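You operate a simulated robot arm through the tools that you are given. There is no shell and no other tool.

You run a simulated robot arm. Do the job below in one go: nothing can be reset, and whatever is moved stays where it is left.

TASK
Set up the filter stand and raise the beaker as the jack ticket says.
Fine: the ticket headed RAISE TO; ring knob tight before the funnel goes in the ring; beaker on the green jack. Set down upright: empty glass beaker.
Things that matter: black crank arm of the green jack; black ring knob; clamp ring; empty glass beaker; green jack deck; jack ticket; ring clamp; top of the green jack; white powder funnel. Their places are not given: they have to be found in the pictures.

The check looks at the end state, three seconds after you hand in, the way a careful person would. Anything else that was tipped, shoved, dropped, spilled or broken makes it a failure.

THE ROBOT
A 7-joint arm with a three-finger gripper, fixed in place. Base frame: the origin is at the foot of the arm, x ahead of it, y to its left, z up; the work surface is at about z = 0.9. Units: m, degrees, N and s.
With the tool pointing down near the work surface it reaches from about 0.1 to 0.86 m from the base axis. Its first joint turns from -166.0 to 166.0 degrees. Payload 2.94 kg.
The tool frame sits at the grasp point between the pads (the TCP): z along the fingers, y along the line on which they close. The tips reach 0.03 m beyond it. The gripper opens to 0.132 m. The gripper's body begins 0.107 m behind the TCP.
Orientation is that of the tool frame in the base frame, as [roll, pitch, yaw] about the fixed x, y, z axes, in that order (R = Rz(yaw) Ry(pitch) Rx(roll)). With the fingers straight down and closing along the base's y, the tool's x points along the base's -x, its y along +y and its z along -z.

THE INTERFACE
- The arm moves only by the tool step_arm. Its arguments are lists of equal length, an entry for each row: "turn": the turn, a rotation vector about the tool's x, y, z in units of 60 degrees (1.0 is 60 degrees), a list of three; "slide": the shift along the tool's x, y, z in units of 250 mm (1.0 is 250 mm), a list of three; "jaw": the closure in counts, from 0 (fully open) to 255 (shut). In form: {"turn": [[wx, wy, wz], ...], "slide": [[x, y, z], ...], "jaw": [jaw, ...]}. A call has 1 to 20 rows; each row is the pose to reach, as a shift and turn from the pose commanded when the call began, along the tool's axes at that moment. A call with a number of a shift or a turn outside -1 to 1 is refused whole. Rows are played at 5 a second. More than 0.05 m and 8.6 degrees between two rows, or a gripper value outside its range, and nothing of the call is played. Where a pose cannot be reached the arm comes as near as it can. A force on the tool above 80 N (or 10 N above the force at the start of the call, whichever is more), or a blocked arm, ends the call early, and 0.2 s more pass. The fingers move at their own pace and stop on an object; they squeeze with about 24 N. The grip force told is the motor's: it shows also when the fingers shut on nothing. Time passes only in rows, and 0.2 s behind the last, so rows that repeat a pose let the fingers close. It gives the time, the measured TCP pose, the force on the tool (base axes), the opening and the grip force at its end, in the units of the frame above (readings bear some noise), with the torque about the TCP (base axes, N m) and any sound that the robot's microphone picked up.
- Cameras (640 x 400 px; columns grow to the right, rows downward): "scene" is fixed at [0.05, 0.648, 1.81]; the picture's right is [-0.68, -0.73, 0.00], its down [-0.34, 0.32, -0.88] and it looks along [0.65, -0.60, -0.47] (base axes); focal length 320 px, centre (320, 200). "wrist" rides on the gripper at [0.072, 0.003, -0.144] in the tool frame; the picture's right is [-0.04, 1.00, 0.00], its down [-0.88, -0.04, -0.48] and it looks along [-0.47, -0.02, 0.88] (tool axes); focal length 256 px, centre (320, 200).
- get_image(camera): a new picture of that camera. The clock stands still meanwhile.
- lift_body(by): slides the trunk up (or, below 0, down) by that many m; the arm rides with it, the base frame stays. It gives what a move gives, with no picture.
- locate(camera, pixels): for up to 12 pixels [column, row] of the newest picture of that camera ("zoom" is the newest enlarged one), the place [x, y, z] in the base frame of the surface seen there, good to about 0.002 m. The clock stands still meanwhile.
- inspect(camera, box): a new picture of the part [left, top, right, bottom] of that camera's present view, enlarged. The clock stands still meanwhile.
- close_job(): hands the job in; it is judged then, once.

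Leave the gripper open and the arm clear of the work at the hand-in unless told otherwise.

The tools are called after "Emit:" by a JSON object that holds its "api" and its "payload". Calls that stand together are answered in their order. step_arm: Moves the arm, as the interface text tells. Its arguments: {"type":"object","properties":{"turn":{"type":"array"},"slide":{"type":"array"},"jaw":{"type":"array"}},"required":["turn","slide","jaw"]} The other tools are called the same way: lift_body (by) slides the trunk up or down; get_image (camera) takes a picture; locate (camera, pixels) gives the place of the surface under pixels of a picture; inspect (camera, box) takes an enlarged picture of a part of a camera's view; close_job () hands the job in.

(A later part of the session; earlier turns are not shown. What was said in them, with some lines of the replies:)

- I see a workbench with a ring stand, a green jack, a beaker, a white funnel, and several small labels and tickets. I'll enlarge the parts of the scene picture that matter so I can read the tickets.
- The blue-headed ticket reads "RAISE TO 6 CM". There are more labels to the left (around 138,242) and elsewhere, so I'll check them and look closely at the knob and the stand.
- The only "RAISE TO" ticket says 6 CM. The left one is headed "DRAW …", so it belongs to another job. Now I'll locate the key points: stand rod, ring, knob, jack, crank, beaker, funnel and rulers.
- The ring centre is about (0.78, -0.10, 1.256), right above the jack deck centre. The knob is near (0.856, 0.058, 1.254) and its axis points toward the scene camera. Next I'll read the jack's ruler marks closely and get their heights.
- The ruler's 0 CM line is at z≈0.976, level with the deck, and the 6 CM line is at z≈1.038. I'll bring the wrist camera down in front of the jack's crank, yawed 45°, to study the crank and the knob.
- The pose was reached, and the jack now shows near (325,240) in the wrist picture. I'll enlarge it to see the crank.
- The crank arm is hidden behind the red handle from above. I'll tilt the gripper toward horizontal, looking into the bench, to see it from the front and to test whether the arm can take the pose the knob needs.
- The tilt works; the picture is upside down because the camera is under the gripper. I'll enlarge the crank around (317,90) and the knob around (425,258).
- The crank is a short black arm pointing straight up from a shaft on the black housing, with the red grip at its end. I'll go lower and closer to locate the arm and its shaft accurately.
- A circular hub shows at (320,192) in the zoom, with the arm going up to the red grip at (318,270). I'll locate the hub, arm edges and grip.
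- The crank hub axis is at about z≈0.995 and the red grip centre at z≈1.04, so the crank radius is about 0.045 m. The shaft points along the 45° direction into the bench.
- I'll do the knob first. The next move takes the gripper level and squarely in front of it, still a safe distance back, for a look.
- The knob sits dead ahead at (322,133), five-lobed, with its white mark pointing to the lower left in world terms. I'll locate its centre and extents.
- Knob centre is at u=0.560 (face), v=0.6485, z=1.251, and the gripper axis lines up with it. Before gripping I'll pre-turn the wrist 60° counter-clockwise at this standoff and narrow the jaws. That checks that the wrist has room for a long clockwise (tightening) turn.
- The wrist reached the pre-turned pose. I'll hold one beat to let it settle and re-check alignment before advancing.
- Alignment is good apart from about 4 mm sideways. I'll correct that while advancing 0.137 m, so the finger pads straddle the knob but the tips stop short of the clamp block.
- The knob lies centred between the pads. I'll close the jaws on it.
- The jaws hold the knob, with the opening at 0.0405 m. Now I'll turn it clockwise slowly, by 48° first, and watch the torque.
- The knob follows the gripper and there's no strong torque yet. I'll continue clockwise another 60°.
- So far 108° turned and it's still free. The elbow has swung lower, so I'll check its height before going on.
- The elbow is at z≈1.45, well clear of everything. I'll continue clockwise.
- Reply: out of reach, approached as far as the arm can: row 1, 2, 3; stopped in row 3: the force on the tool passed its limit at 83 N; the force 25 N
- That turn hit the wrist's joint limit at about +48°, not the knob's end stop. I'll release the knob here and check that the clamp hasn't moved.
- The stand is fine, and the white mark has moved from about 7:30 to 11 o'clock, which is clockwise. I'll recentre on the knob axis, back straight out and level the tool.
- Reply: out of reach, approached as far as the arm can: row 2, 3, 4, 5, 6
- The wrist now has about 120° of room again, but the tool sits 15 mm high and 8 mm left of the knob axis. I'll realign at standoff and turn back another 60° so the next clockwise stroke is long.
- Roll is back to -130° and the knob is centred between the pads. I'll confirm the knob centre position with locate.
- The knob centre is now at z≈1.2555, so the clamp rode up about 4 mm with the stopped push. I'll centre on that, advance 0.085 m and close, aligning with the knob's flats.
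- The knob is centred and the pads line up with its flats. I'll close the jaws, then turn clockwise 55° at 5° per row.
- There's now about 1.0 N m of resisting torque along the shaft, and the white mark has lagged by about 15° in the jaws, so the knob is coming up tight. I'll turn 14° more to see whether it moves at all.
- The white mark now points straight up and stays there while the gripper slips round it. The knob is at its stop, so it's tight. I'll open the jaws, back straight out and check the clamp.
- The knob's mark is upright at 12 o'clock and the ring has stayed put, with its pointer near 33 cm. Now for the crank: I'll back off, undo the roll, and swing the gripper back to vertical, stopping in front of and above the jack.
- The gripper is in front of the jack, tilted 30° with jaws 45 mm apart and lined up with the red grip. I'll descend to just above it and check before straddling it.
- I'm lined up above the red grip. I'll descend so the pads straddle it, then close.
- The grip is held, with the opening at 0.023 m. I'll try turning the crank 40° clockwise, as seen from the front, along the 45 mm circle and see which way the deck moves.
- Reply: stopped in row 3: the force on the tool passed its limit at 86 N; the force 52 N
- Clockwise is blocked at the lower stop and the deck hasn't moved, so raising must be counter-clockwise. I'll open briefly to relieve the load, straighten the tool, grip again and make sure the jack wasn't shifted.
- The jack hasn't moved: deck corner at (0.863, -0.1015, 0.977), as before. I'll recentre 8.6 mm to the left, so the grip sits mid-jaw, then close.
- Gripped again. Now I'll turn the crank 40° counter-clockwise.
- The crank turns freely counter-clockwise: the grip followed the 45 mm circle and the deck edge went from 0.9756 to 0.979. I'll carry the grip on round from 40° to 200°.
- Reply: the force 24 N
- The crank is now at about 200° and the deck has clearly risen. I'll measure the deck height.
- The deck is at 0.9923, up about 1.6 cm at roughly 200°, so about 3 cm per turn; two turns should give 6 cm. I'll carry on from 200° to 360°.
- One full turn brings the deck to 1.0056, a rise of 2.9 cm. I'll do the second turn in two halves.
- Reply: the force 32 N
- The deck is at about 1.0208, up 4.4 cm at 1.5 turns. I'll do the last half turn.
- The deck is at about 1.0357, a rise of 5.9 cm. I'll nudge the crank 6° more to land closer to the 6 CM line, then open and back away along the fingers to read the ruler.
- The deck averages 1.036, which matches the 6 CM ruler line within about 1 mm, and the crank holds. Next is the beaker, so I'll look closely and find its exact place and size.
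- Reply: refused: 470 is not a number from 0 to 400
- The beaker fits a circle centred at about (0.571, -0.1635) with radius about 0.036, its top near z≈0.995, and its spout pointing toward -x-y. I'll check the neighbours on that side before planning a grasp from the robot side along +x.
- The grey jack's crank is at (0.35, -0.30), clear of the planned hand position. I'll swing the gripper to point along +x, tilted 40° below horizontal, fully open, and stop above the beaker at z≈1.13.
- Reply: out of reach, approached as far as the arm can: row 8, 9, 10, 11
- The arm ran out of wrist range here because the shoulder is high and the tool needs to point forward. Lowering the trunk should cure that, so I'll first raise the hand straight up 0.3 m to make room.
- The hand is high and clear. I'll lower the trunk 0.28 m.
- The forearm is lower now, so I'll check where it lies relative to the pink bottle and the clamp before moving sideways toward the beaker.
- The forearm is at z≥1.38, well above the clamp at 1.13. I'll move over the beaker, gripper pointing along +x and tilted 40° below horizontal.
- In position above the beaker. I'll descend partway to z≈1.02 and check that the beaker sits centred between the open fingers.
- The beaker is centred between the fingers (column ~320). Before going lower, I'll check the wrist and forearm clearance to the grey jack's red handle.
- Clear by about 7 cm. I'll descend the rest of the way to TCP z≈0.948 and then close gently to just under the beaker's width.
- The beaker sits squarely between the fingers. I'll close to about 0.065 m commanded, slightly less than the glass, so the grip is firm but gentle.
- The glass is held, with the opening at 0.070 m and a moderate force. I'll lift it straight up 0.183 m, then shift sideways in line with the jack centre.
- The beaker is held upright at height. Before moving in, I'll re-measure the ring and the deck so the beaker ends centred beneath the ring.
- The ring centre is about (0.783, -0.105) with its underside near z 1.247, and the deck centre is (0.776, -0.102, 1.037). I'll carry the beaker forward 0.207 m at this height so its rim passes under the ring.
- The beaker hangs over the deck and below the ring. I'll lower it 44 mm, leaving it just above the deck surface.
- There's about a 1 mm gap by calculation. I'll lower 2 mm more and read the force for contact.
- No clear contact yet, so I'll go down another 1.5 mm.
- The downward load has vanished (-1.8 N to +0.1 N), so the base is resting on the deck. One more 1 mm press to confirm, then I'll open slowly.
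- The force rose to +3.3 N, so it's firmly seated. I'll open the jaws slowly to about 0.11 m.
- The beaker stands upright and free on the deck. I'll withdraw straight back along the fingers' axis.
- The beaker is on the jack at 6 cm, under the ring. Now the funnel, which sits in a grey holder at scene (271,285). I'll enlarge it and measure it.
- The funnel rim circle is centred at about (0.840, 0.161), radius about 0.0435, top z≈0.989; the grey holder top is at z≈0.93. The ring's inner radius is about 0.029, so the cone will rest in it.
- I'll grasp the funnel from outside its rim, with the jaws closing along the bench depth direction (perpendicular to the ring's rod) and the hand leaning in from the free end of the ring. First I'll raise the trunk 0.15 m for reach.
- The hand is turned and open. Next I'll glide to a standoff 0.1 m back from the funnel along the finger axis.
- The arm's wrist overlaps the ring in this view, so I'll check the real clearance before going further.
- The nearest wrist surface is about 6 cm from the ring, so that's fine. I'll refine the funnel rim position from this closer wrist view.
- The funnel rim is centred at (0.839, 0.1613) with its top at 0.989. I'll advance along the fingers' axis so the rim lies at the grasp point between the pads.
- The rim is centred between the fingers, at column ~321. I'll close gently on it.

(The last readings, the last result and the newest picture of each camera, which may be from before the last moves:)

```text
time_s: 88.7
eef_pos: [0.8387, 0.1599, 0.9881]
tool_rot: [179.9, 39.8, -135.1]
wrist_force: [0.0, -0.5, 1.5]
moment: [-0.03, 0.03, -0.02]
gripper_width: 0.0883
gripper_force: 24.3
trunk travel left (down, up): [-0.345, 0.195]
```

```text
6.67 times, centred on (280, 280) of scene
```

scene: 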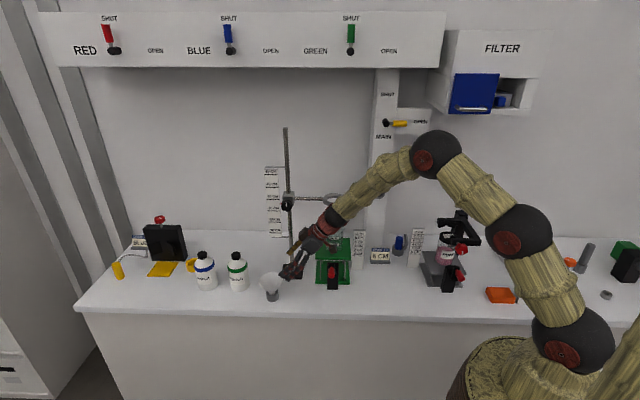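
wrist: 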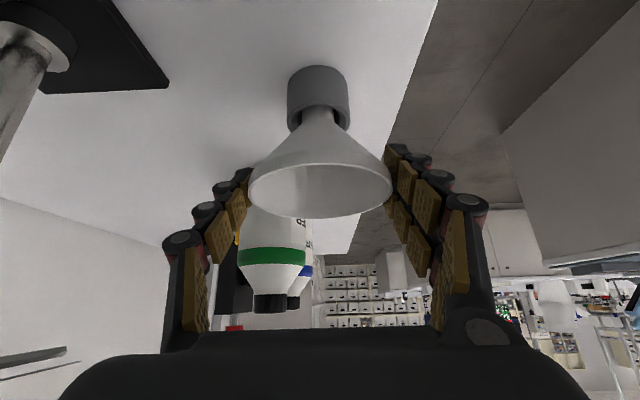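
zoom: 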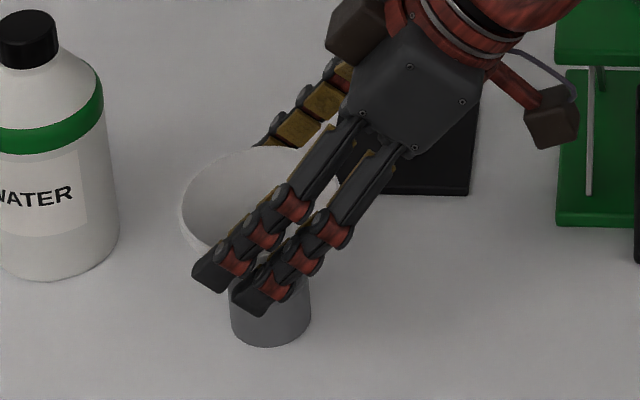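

The funnel rim is held at 0.0883 m. I'll lift it straight up 55 mm to draw the stem out of the holder, then check it.

Emit:
{"api": "step_arm", "payload": {"turn": [[0, 0, 0], [0, 0, 0], [0, 0, 0], [0, 0, 0], [0, 0, 0]], "slide": [[-0.028, 0, -0.034], [-0.056, 0, -0.067], [-0.085, 0, -0.101], [-0.141, 0, -0.168], [-0.141, 0, -0.168]], "jaw": [110, 110, 110, 110, 110]}}

Emit:
{"api": "get_image", "payload": {"camera": "wrist"}}

Emit:
{"api": "inspect", "payload": {"camera": "scene", "box": [230, 180, 350, 310]}}

```text
time_s: 89.9
eef_pos: [0.8384, 0.1607, 1.041]
tool_rot: [179.9, 39.9, -135.2]
wrist_force: [-0.2, -0.3, -0.1]
moment: [-0.03, 0.0, -0.01]
gripper_width: 0.0876
gripper_force: 23.7
trunk travel left (down, up): [-0.345, 0.195]
```

```text
taken
```

wrist: 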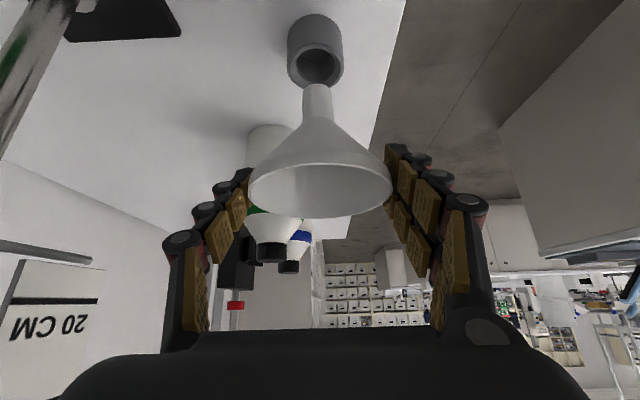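

```text
3.08 times, centred on (290, 245) of scene
```

zoom: 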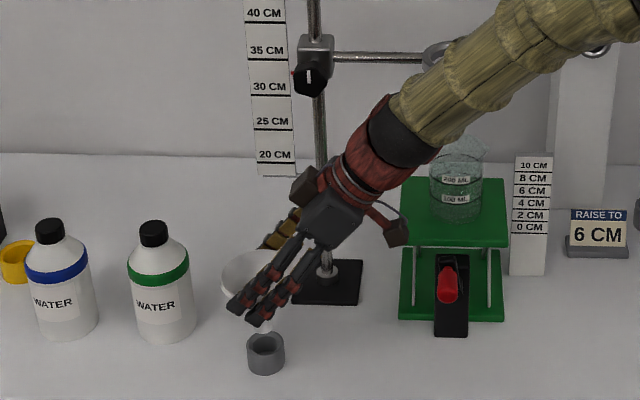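

The funnel came out cleanly and hangs upright. I'll draw it forward, away from the stand (toward the bench's front), and check the wall column and nozzle position for later clearance.

Emit:
{"api": "step_arm", "payload": {"turn": [[0, 0, 0], [0, 0, 0], [0, 0, 0], [0, 0, 0], [0, 0, 0]], "slide": [[0, 0.1, 0], [0, 0.2, 0], [0, 0.3, 0], [0, 0.4, 0], [0, 0.4, 0]], "jaw": [110, 110, 110, 110, 110]}}

Emit:
{"api": "locate", "payload": {"camera": "scene", "pixels": [[378, 192], [368, 180], [390, 180], [380, 150], [400, 125], [388, 110], [287, 130], [372, 240]]}}

```text
time_s: 91.1
eef_pos: [0.7668, 0.2311, 1.0415]
tool_rot: [179.9, 40.0, -135.1]
wrist_force: [0.3, 0.8, 0.5]
moment: [-0.01, 0.01, 0.0]
gripper_width: 0.0883
gripper_force: 24.7
trunk travel left (down, up): [-0.345, 0.195]
```

```text
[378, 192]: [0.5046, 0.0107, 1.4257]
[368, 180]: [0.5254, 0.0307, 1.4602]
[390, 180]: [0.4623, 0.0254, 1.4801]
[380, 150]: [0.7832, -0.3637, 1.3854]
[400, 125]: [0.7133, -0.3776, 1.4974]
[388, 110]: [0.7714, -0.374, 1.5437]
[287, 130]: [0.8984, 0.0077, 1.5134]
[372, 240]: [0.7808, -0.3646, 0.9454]
```

Emit:
{"api": "lift_body", "payload": {"by": 0.19}}

Emit:
{"api": "get_image", "payload": {"camera": "scene"}}

Emit:
{"api": "get_image", "payload": {"camera": "wrist"}}

Emit:
{"api": "locate", "payload": {"camera": "scene", "pixels": [[387, 122], [395, 123], [404, 124], [425, 115], [378, 192], [372, 192], [384, 192], [410, 135]]}}

```text
time_s: 93.1
eef_pos: [0.7661, 0.2303, 1.2309]
tool_rot: [179.9, 39.8, -135.1]
wrist_force: [-0.1, -0.7, -0.6]
moment: [-0.02, 0.01, 0.04]
gripper_width: 0.0881
gripper_force: 24.4
trunk travel left (down, up): [-0.535, 0.005]
```

```text
taken
```

scene: 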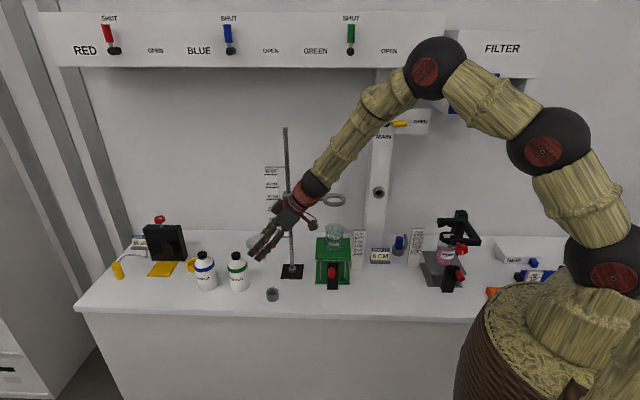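

```text
taken
```

wrist: 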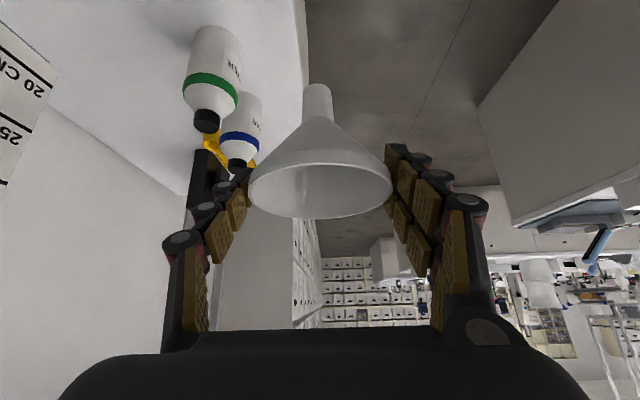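

```text
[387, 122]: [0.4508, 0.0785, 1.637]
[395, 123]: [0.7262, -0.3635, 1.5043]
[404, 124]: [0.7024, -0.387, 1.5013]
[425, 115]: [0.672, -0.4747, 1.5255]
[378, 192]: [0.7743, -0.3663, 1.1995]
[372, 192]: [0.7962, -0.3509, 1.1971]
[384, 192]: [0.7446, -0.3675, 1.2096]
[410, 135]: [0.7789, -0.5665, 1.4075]
```

The lever is at u≈0.77, and the arm will stay below u≈0.70, so it's clear. With the funnel well in front of the stand, I'll go straight up to z≈1.386.

Emit:
{"api": "step_arm", "payload": {"turn": [[0, 0, 0], [0, 0, 0], [0, 0, 0], [0, 0, 0], [0, 0, 0], [0, 0, 0]], "slide": [[-0.08, 0, -0.095], [-0.16, 0, -0.19], [-0.239, 0, -0.285], [-0.319, 0, -0.38], [-0.399, 0, -0.475], [-0.399, 0, -0.475]], "jaw": [110, 110, 110, 110, 110, 110]}}

Emit:
{"api": "step_arm", "payload": {"turn": [[0, 0, 0], [0, 0, 0], [0, 0, 0], [0, 0, 0], [0, 0, 0], [0, 0, 0], [0, 0, 0], [0, 0, 0], [0, 0, 0]], "slide": [[0.086, 0, -0.073], [0.173, 0, -0.145], [0.259, 0, -0.218], [0.346, 0, -0.29], [0.432, 0, -0.363], [0.518, 0, -0.435], [0.605, 0, -0.508], [0.691, 0, -0.58], [0.691, 0, -0.58]], "jaw": [110, 110, 110, 110, 110, 110, 110, 110, 110]}}

Emit:
{"api": "get_image", "payload": {"camera": "scene"}}

Emit:
{"api": "get_image", "payload": {"camera": "wrist"}}

```text
time_s: 94.5
eef_pos: [0.7671, 0.2318, 1.3846]
tool_rot: [179.9, 39.8, -135.1]
wrist_force: [-0.5, 0.4, -0.7]
moment: [0.0, 0.0, 0.05]
gripper_width: 0.0879
gripper_force: 24.2
trunk travel left (down, up): [-0.535, 0.005]
```

```text
time_s: 96.5
eef_pos: [0.6091, 0.071, 1.3844]
tool_rot: [179.9, 39.9, -135.0]
wrist_force: [0.2, 0.1, -0.2]
moment: [0.0, -0.04, -0.01]
gripper_width: 0.088
gripper_force: 23.9
trunk travel left (down, up): [-0.535, 0.005]
```

```text
taken
```

scene: 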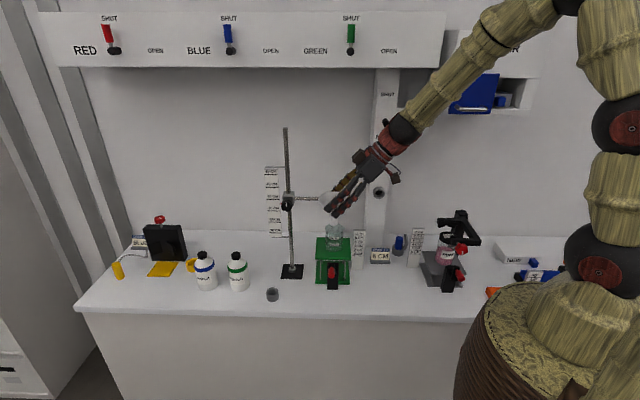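

```text
taken
```

wrist: 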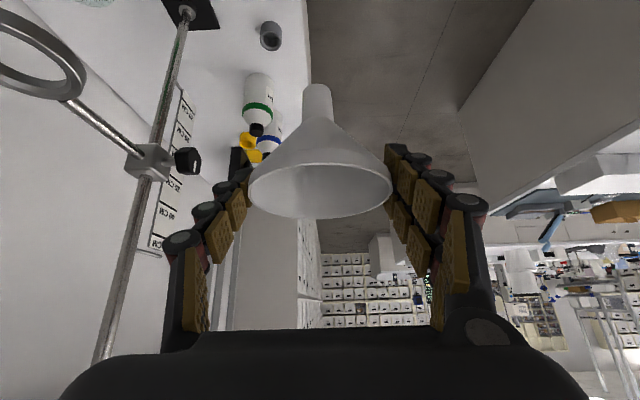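

The funnel is still upright in the jaws. I'll measure the stem end and rim so I know the clearance over the ring.

Emit:
{"api": "inspect", "payload": {"camera": "wrist", "box": [240, 70, 400, 230]}}

Emit:
{"api": "locate", "payload": {"camera": "zoom", "pixels": [[310, 42], [310, 60], [310, 100], [290, 60], [338, 60], [310, 125], [310, 215], [310, 235], [30, 280], [600, 290], [315, 365], [320, 160]]}}

```text
2.50 times, centred on (320, 150) of wrist
```

zoom: 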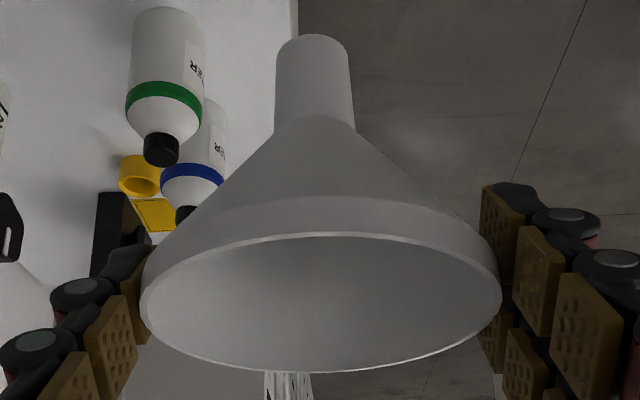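

```text
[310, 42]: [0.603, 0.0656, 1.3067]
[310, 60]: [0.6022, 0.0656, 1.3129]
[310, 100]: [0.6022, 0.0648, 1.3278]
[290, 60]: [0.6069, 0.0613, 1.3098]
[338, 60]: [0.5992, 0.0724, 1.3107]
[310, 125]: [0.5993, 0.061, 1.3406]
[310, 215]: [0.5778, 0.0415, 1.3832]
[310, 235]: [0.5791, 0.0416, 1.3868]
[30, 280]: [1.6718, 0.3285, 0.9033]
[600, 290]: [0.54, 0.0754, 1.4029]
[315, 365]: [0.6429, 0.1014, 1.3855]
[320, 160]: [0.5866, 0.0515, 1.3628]
```

The stem end is at z≈1.306 and the rim at 1.386, so the stem clears the ring top (1.2605) by 45 mm. I'll move in over the ring, 0.2465 m along the depth direction.

Emit:
{"api": "step_arm", "payload": {"turn": [[0, 0, 0], [0, 0, 0], [0, 0, 0], [0, 0, 0], [0, 0, 0], [0, 0, 0], [0, 0, 0], [0, 0, 0], [0, 0, 0], [0, 0, 0], [0, 0, 0]], "slide": [[0.001, -0.11, -0.001], [0.002, -0.22, -0.001], [0.002, -0.33, -0.002], [0.003, -0.44, -0.003], [0.004, -0.55, -0.003], [0.005, -0.66, -0.004], [0.006, -0.76, -0.005], [0.007, -0.85, -0.006], [0.0074, -0.93, -0.006], [0.0074, -0.986, -0.006], [0.0074, -0.986, -0.006]], "jaw": [110, 110, 110, 110, 110, 110, 110, 110, 110, 110, 110]}}

Emit:
{"api": "get_image", "payload": {"camera": "wrist"}}

Emit:
{"api": "get_image", "payload": {"camera": "scene"}}

Emit:
{"api": "inspect", "payload": {"camera": "scene", "box": [290, 140, 400, 230]}}

```text
time_s: 98.9
eef_pos: [0.7798, -0.1041, 1.3861]
tool_rot: [179.9, 40.0, -135.1]
wrist_force: [0.1, -1.1, -1.1]
moment: [0.01, 0.02, -0.03]
gripper_width: 0.088
gripper_force: 24.1
trunk travel left (down, up): [-0.535, 0.005]
```

```text
taken
```

wrist: 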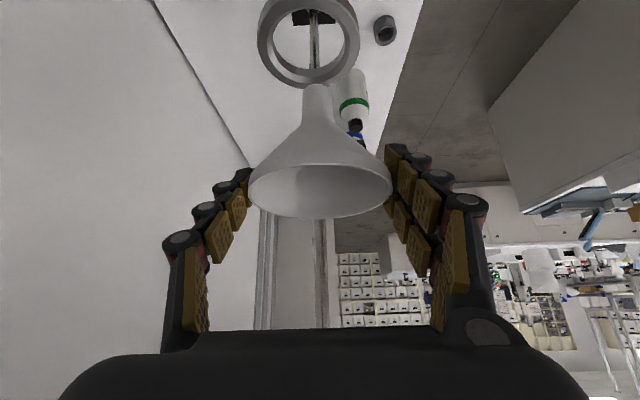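

```text
taken
```

scene: 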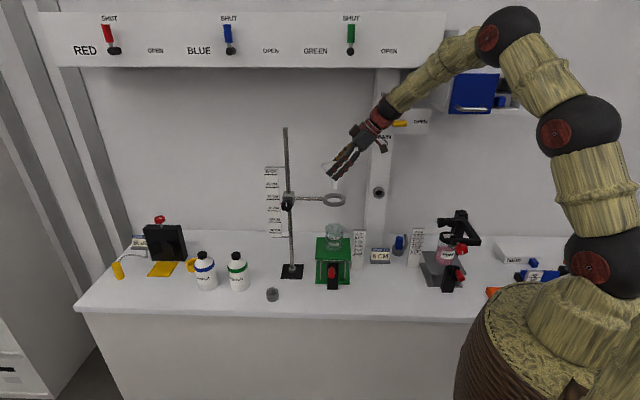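

```text
4.44 times, centred on (345, 185) of scene
```

zoom: 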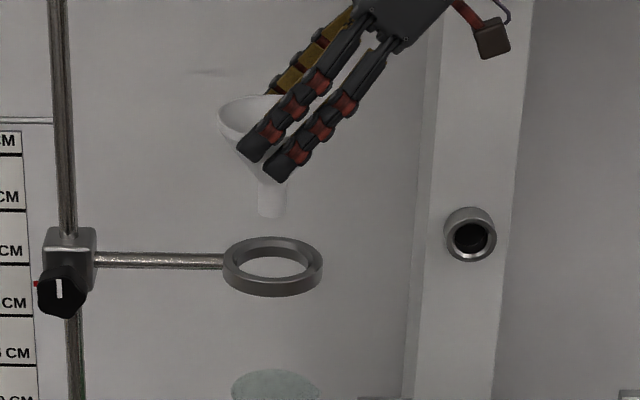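

The funnel stem is just above the ring. I'll measure the ring circle from the wrist view (around (308,40)) to fine-align.

Emit:
{"api": "inspect", "payload": {"camera": "wrist", "box": [240, 0, 380, 120]}}

Emit:
{"api": "locate", "payload": {"camera": "wrist", "pixels": [[259, 40], [358, 40], [272, 40], [347, 40], [308, 80], [275, 75], [340, 78], [265, 60], [355, 55], [300, 73], [300, 84], [262, 20]]}}

```text
3.33 times, centred on (310, 60) of wrist
```

zoom: 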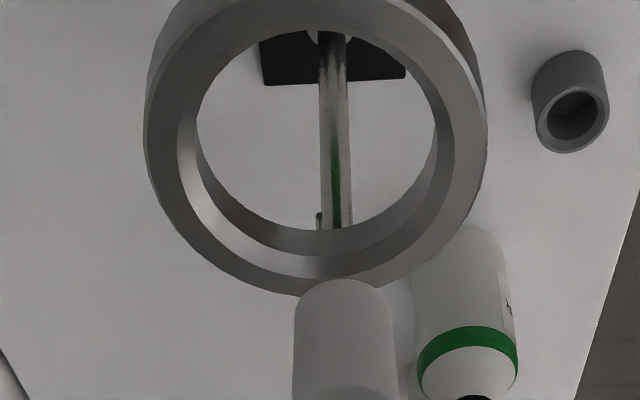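

```text
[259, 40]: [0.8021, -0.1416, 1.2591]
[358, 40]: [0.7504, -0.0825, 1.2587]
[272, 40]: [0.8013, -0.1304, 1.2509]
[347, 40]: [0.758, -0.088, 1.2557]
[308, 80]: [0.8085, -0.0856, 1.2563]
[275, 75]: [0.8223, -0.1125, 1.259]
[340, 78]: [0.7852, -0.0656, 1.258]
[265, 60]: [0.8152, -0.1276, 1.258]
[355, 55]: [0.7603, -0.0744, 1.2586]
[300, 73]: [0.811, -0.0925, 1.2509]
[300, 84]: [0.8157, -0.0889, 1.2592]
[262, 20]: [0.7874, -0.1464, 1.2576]
```

The ring circle is centred at (0.783, -0.106), outer radius 0.040 and inner radius about 0.030. I'll shift 3.8 mm to centre the funnel on it and descend 92 mm, stopping just above the expected seat.

Emit:
{"api": "step_arm", "payload": {"turn": [[0, 0, 0], [0, 0, 0], [0, 0, 0], [0, 0, 0], [0, 0, 0], [0, 0, 0], [0, 0, 0], [0, 0, 0]], "slide": [[0, -0.0153, 0], [0.043, -0.0153, 0.051], [0.086, -0.0153, 0.102], [0.129, -0.0153, 0.154], [0.172, -0.0153, 0.205], [0.21, -0.0153, 0.25], [0.2366, -0.0153, 0.2819], [0.2366, -0.0153, 0.2819]], "jaw": [110, 110, 110, 110, 110, 110, 110, 110]}}

Emit:
{"api": "inspect", "payload": {"camera": "scene", "box": [290, 150, 380, 240]}}

Emit:
{"api": "get_image", "payload": {"camera": "wrist"}}

```text
time_s: 100.7
eef_pos: [0.7832, -0.107, 1.2946]
tool_rot: [179.8, 40.0, -135.1]
wrist_force: [0.0, 0.0, 0.0]
moment: [0.02, -0.01, 0.04]
gripper_width: 0.0881
gripper_force: 23.8
trunk travel left (down, up): [-0.535, 0.005]
```

```text
4.44 times, centred on (335, 195) of scene
```

zoom: 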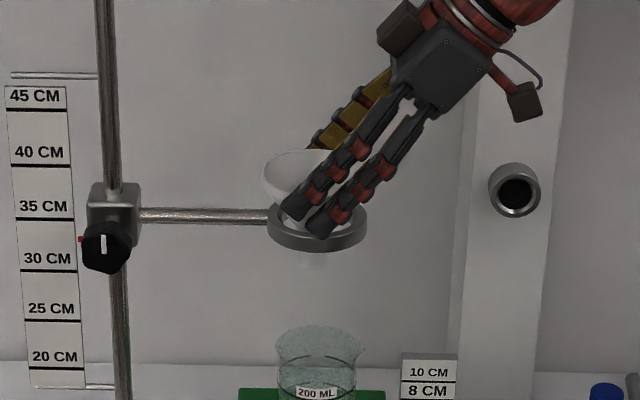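

```text
taken
```

wrist: 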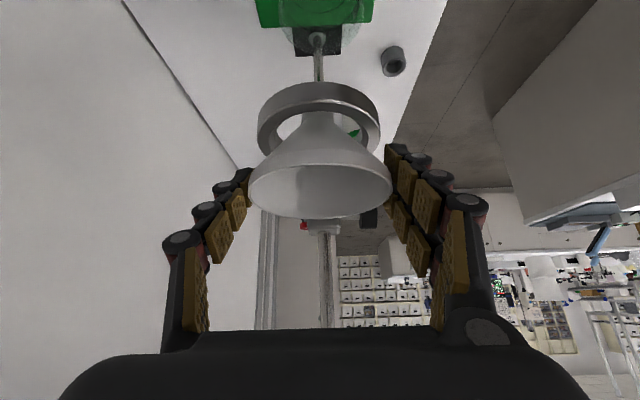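

The stem is inside the ring and centred. I'll lower 6 mm, then smaller steps while watching the force.

Emit:
{"api": "step_arm", "payload": {"turn": [[0, 0, 0], [0, 0, 0], [0, 0, 0]], "slide": [[0.0077, 0, 0.0092], [0.0154, 0, 0.0184], [0.0154, 0, 0.0184]], "jaw": [110, 110, 110]}}

Emit:
{"api": "step_arm", "payload": {"turn": [[0, 0, 0], [0, 0, 0]], "slide": [[0.0051, 0, 0.0061], [0.0051, 0, 0.0061]], "jaw": [110, 110]}}

Emit:
{"api": "inspect", "payload": {"camera": "scene", "box": [310, 170, 360, 220]}}

```text
time_s: 101.5
eef_pos: [0.7825, -0.1073, 1.288]
tool_rot: [179.9, 39.9, -135.1]
wrist_force: [-0.3, -0.9, -0.3]
moment: [0.02, -0.01, -0.03]
gripper_width: 0.0878
gripper_force: 23.6
trunk travel left (down, up): [-0.535, 0.005]
```

```text
time_s: 102.1
eef_pos: [0.7831, -0.1071, 1.2868]
tool_rot: [179.8, 39.9, -135.1]
wrist_force: [0.4, 0.2, -0.1]
moment: [0.01, -0.01, 0.01]
gripper_width: 0.088
gripper_force: 24.7
trunk travel left (down, up): [-0.535, 0.005]
```

```text
8.00 times, centred on (335, 195) of scene
```

zoom: 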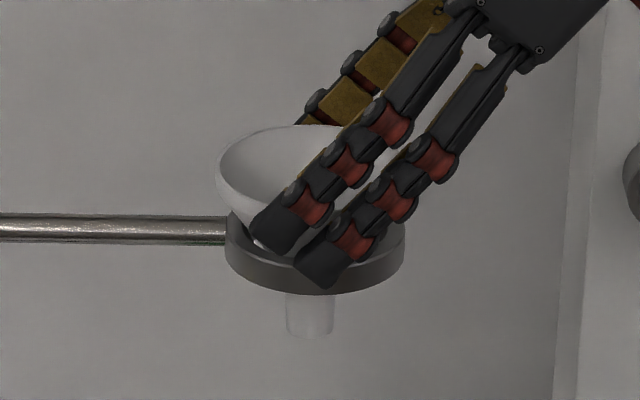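

No contact yet. I'll continue down in 2 mm steps.

Emit:
{"api": "step_arm", "payload": {"turn": [[0, 0, 0], [0, 0, 0]], "slide": [[0.0051, 0, 0.0061], [0.0051, 0, 0.0061]], "jaw": [110, 110]}}

Emit:
{"api": "step_arm", "payload": {"turn": [[0, 0, 0], [0, 0, 0]], "slide": [[0.0051, 0, 0.0061], [0.0051, 0, 0.0061]], "jaw": [110, 110]}}

Emit:
{"api": "inspect", "payload": {"camera": "scene", "box": [310, 170, 360, 220]}}

Emit:
{"api": "inspect", "payload": {"camera": "wrist", "box": [240, 70, 400, 230]}}

```text
time_s: 102.7
eef_pos: [0.7832, -0.1074, 1.2843]
tool_rot: [179.9, 39.9, -135.1]
wrist_force: [0.3, 0.1, 0.5]
moment: [0.0, 0.01, -0.02]
gripper_width: 0.088
gripper_force: 24.1
trunk travel left (down, up): [-0.535, 0.005]
```

```text
time_s: 103.3
eef_pos: [0.7811, -0.108, 1.2822]
tool_rot: [180.0, 39.9, -135.1]
wrist_force: [0.1, -0.1, -0.3]
moment: [-0.01, -0.01, 0.02]
gripper_width: 0.0882
gripper_force: 23.9
trunk travel left (down, up): [-0.535, 0.005]
```

```text
8.00 times, centred on (335, 195) of scene
```

zoom: 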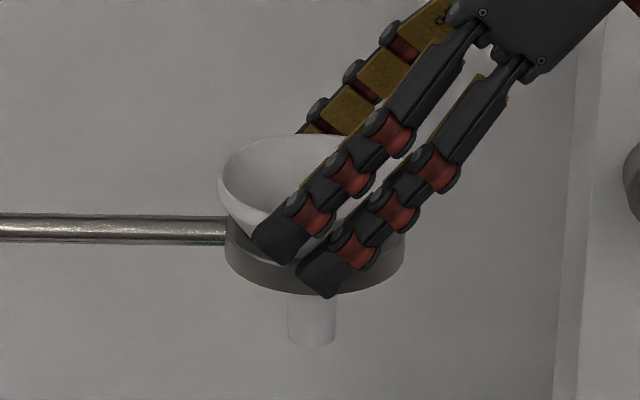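

```text
2.50 times, centred on (320, 150) of wrist
```

zoom: 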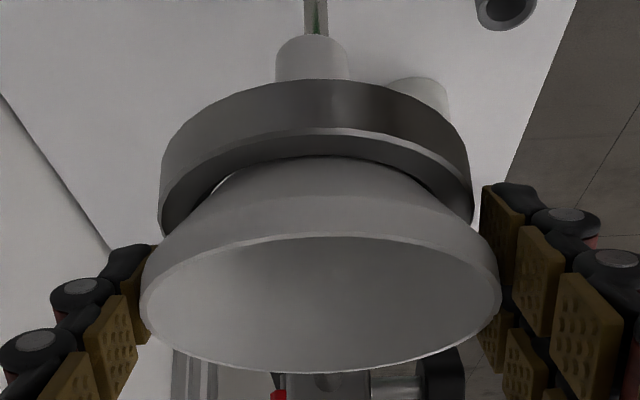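

There's still a small gap between cone and ring, and the fingers pass outside the ring evenly on both sides. I'll lower further in 1.5 mm steps.

Emit:
{"api": "step_arm", "payload": {"turn": [[0, 0, 0], [0, 0, 0], [0, 0, 0]], "slide": [[0.0038, 0, 0.0046], [0.0077, 0, 0.0092], [0.0077, 0, 0.0092]], "jaw": [110, 110, 110]}}

Emit:
{"api": "inspect", "payload": {"camera": "wrist", "box": [240, 70, 400, 230]}}

```text
time_s: 104.1
eef_pos: [0.7819, -0.1069, 1.2789]
tool_rot: [179.9, 39.9, -135.1]
wrist_force: [-0.2, -0.3, 0.0]
moment: [-0.01, -0.03, 0.01]
gripper_width: 0.0878
gripper_force: 24.0
trunk travel left (down, up): [-0.535, 0.005]
```

```text
2.50 times, centred on (320, 150) of wrist
```

zoom: 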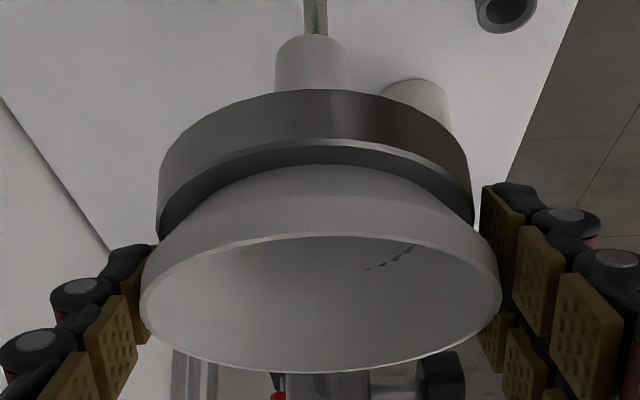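

A faint dark line now shows through the cone on one side, so the cone is touching the ring. I'll lower 1.5 mm more and read the force.

Emit:
{"api": "step_arm", "payload": {"turn": [[0, 0, 0], [0, 0, 0]], "slide": [[0.0038, -0.004, 0.0046], [0.0038, -0.004, 0.0046]], "jaw": [110, 110]}}

Emit:
{"api": "inspect", "payload": {"camera": "wrist", "box": [240, 70, 400, 230]}}

Emit:
{"api": "inspect", "payload": {"camera": "scene", "box": [310, 170, 360, 220]}}

```text
time_s: 104.7
eef_pos: [0.7825, -0.109, 1.2784]
tool_rot: [180.0, 39.8, -135.1]
wrist_force: [0.0, 0.6, -0.3]
moment: [0.02, -0.02, 0.0]
gripper_width: 0.088
gripper_force: 24.8
trunk travel left (down, up): [-0.535, 0.005]
```

```text
2.50 times, centred on (320, 150) of wrist
```

zoom: 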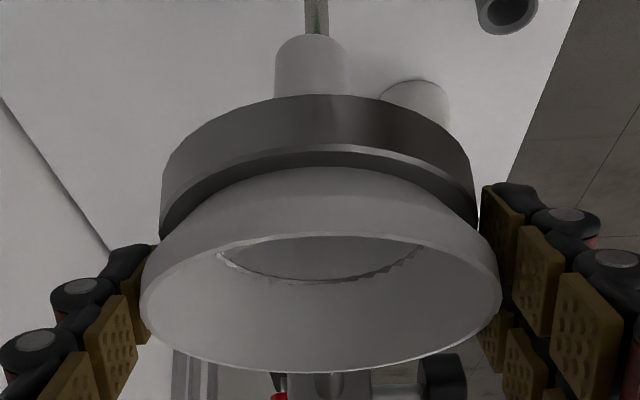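

```text
8.00 times, centred on (335, 195) of scene
```

zoom: 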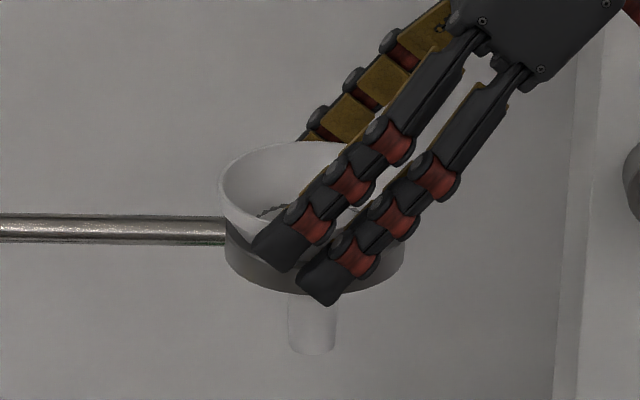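

The cone is seating around the ring but no load has transferred yet. I'll continue down in small steps until the force shows it resting.

Emit:
{"api": "step_arm", "payload": {"turn": [[0, 0, 0], [0, 0, 0], [0, 0, 0]], "slide": [[0.0038, 0, 0.0046], [0.0064, 0, 0.0077], [0.0064, 0, 0.0077]], "jaw": [110, 110, 110]}}

Emit:
{"api": "inspect", "payload": {"camera": "wrist", "box": [240, 70, 400, 230]}}

```text
time_s: 105.5
eef_pos: [0.7819, -0.1094, 1.2766]
tool_rot: [-180.0, 40.1, -135.1]
wrist_force: [-1.8, -0.3, 8.5]
moment: [0.06, -0.02, -0.01]
gripper_width: 0.088
gripper_force: 24.5
trunk travel left (down, up): [-0.535, 0.005]
```

```text
2.50 times, centred on (320, 150) of wrist
```

zoom: 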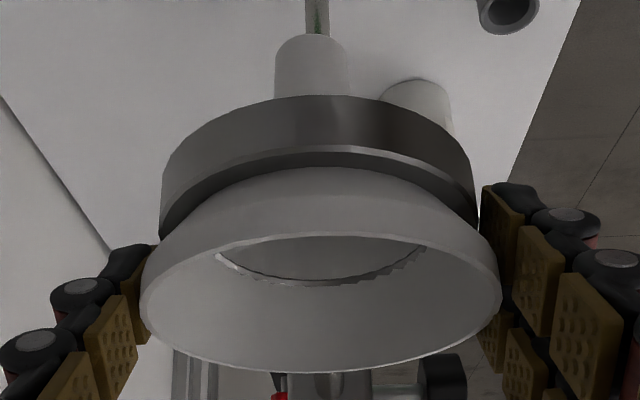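

Contact: the force is +8.5 N, so the funnel is seated. I'll ease up 0.8 mm to take the press off and then open the jaws slowly.

Emit:
{"api": "step_arm", "payload": {"turn": [[0, 0, 0], [0, 0, 0], [0, 0, 0], [0, 0, 0], [0, 0, 0], [0, 0, 0], [0, 0, 0]], "slide": [[-0.002, 0, -0.0024], [-0.002, 0, -0.0024], [-0.002, 0, -0.0024], [-0.002, 0, -0.0024], [-0.002, 0, -0.0024], [-0.002, 0, -0.0024], [-0.002, 0, -0.0024]], "jaw": [110, 100, 85, 70, 50, 30, 20]}}

Emit:
{"api": "get_image", "payload": {"camera": "wrist"}}

Emit:
{"api": "inspect", "payload": {"camera": "scene", "box": [300, 160, 370, 230]}}

```text
time_s: 107.1
eef_pos: [0.7832, -0.1091, 1.2765]
tool_rot: [180.0, 39.9, -135.1]
wrist_force: [-0.2, 0.3, -0.5]
moment: [0.01, 0.0, 0.03]
gripper_width: 0.1218
gripper_force: 0.1
trunk travel left (down, up): [-0.535, 0.005]
```

```text
taken
```

wrist: 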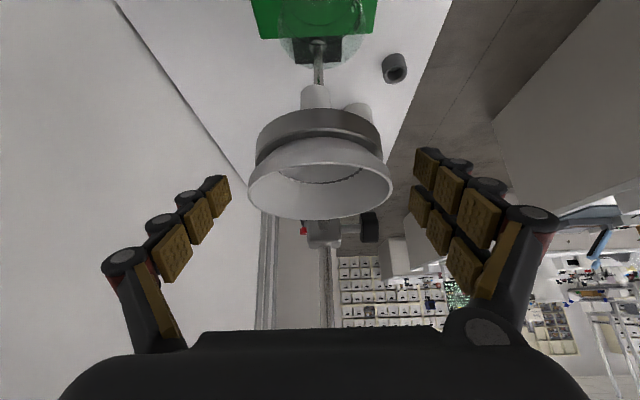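

```text
5.71 times, centred on (335, 195) of scene
```

zoom: 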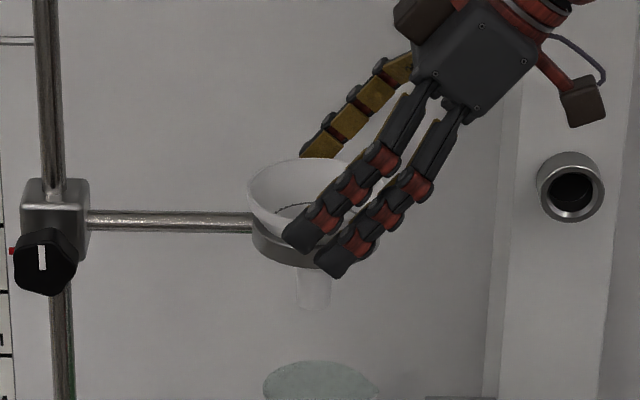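

The funnel stays seated in the ring. I'll withdraw along the finger axis, up and toward the ring's free end, then back toward the robot.

Emit:
{"api": "step_arm", "payload": {"turn": [[0, 0, 0], [0, 0, 0], [0, 0, 0], [0, 0, 0], [0, 0, 0], [0, 0, 0], [0, 0, 0], [0, 0, 0], [0, 0, 0], [0, 0, 0]], "slide": [[0, 0, -0.08], [0, 0, -0.2], [0, 0, -0.34], [0, 0, -0.48], [0, 0, -0.6], [0, 0.15, -0.62], [0, 0.33, -0.62], [0, 0.52, -0.62], [0, 0.7, -0.62], [0, 0.88, -0.62]], "jaw": [20, 20, 20, 20, 20, 20, 20, 20, 20, 20]}}

Emit:
{"api": "get_image", "payload": {"camera": "scene"}}

Emit:
{"api": "inspect", "payload": {"camera": "scene", "box": [240, 160, 400, 310]}}

```text
time_s: 109.3
eef_pos: [0.5548, -0.0193, 1.394]
tool_rot: [180.0, 39.9, -135.0]
wrist_force: [-0.6, -0.3, -1.1]
moment: [-0.04, -0.01, -0.09]
gripper_width: 0.1218
gripper_force: 0.0
trunk travel left (down, up): [-0.535, 0.005]
```

```text
taken
```

scene: 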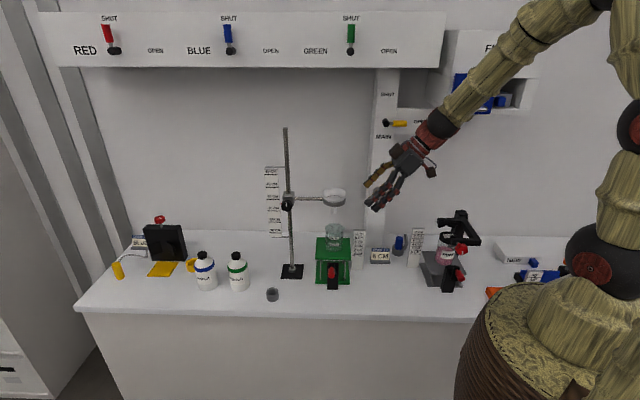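

```text
2.67 times, centred on (320, 235) of scene
```

zoom: 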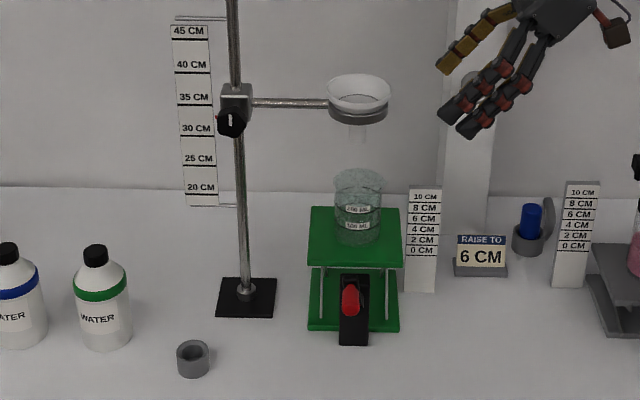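

The funnel sits level in the ring, with the beaker on the jack below. I'll verify the final heights and positions.

Emit:
{"api": "inspect", "payload": {"camera": "scene", "box": [310, 170, 380, 300]}}

Emit:
{"api": "locate", "payload": {"camera": "scene", "pixels": [[320, 241], [347, 242], [320, 256], [348, 257], [334, 256], [325, 196], [345, 195], [334, 190], [334, 193], [358, 240], [290, 204], [272, 294]]}}

Emit:
{"api": "inspect", "payload": {"camera": "scene", "box": [300, 220, 370, 300]}}

```text
3.08 times, centred on (345, 235) of scene
```

zoom: 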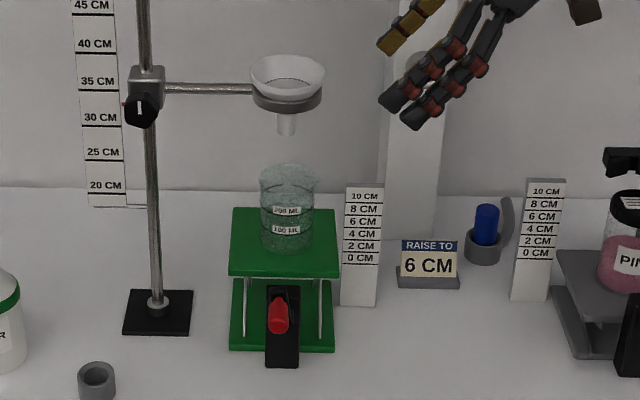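

```text
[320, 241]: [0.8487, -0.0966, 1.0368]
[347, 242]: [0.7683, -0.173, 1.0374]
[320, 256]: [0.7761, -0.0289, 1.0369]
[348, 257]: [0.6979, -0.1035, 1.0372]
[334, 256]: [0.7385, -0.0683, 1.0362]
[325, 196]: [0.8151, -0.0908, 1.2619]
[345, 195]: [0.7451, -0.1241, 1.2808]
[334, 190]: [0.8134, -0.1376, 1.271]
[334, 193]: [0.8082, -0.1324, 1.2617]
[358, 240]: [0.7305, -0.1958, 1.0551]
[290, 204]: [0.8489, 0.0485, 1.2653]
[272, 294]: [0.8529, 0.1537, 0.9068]
```

```text
5.00 times, centred on (335, 260) of scene
```

zoom: 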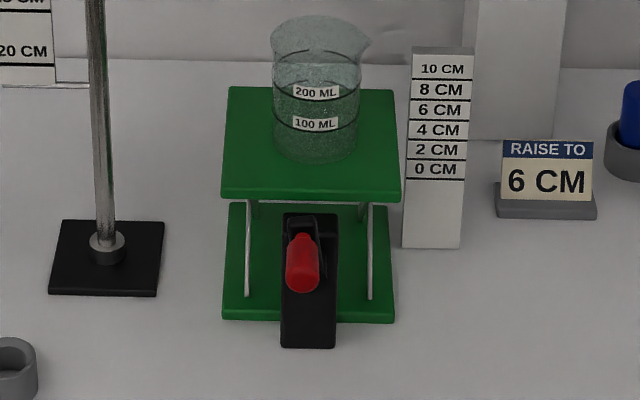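

The deck reads 1.037, exactly the 6 CM line. The beaker is upright on the green jack beneath the ring, the knob mark is upright (tight) and the funnel is in the ring. I'll move the open gripper further up and back, then take a last look.

Emit:
{"api": "step_arm", "payload": {"turn": [[0, 0, 0], [0, 0, 0], [0, 0, 0], [0, 0, 0], [0, 0, 0]], "slide": [[-0.05, 0.05, -0.06], [-0.1, 0.1, -0.12], [-0.15, 0.15, -0.18], [-0.2, 0.2, -0.24], [-0.2, 0.2, -0.24]], "jaw": [0, 0, 0, 0, 0]}}

Emit:
{"api": "get_image", "payload": {"camera": "scene"}}

```text
time_s: 110.5
eef_pos: [0.5214, 0.0123, 1.474]
tool_rot: [179.9, 39.9, -135.1]
wrist_force: [-0.4, 0.4, 0.3]
moment: [0.04, -0.03, 0.0]
gripper_width: 0.132
gripper_force: 0.0
trunk travel left (down, up): [-0.535, 0.005]
```

```text
taken
```

scene: 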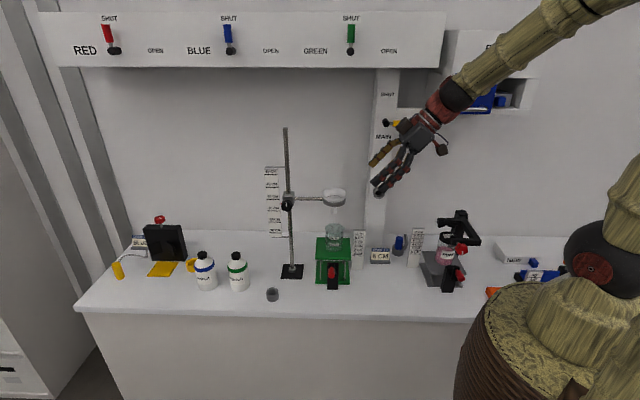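

Everything is in place, the other items are undisturbed, the gripper is open and the arm is clear. I'm handing in the job.

Emit:
{"api": "close_job", "payload": {}}

```text
The job is handed in.
```

The filter stand is set up and the beaker is raised to 6 cm, as the RAISE TO ticket says. The job is handed in, but no result came back from the check.

- **Ring knob:** I turned it clockwise until it stopped, with the white mark pointing straight up. I did this before the funnel went in.
- **Jack:** the green jack's deck measured z ≈ 1.037, which matches the ruler's 6 CM line. The crank turns counter-clockwise to raise, about two turns for 6 cm.
- **Beaker:** the empty glass beaker stands upright on the deck, centred under the ring.
- **Funnel:** the white powder funnel is seated in the ring, with its stem above the beaker.

**Clamp moved slightly:** on the first knob turn the wrist reached its limit and the push raised the ring clamp about 4 mm. The ring pointer now reads about 33 cm, and nothing in the task set a ring height.

I saw nothing else shifted in the last picture. The gripper was left open and the arm clear of the bench.
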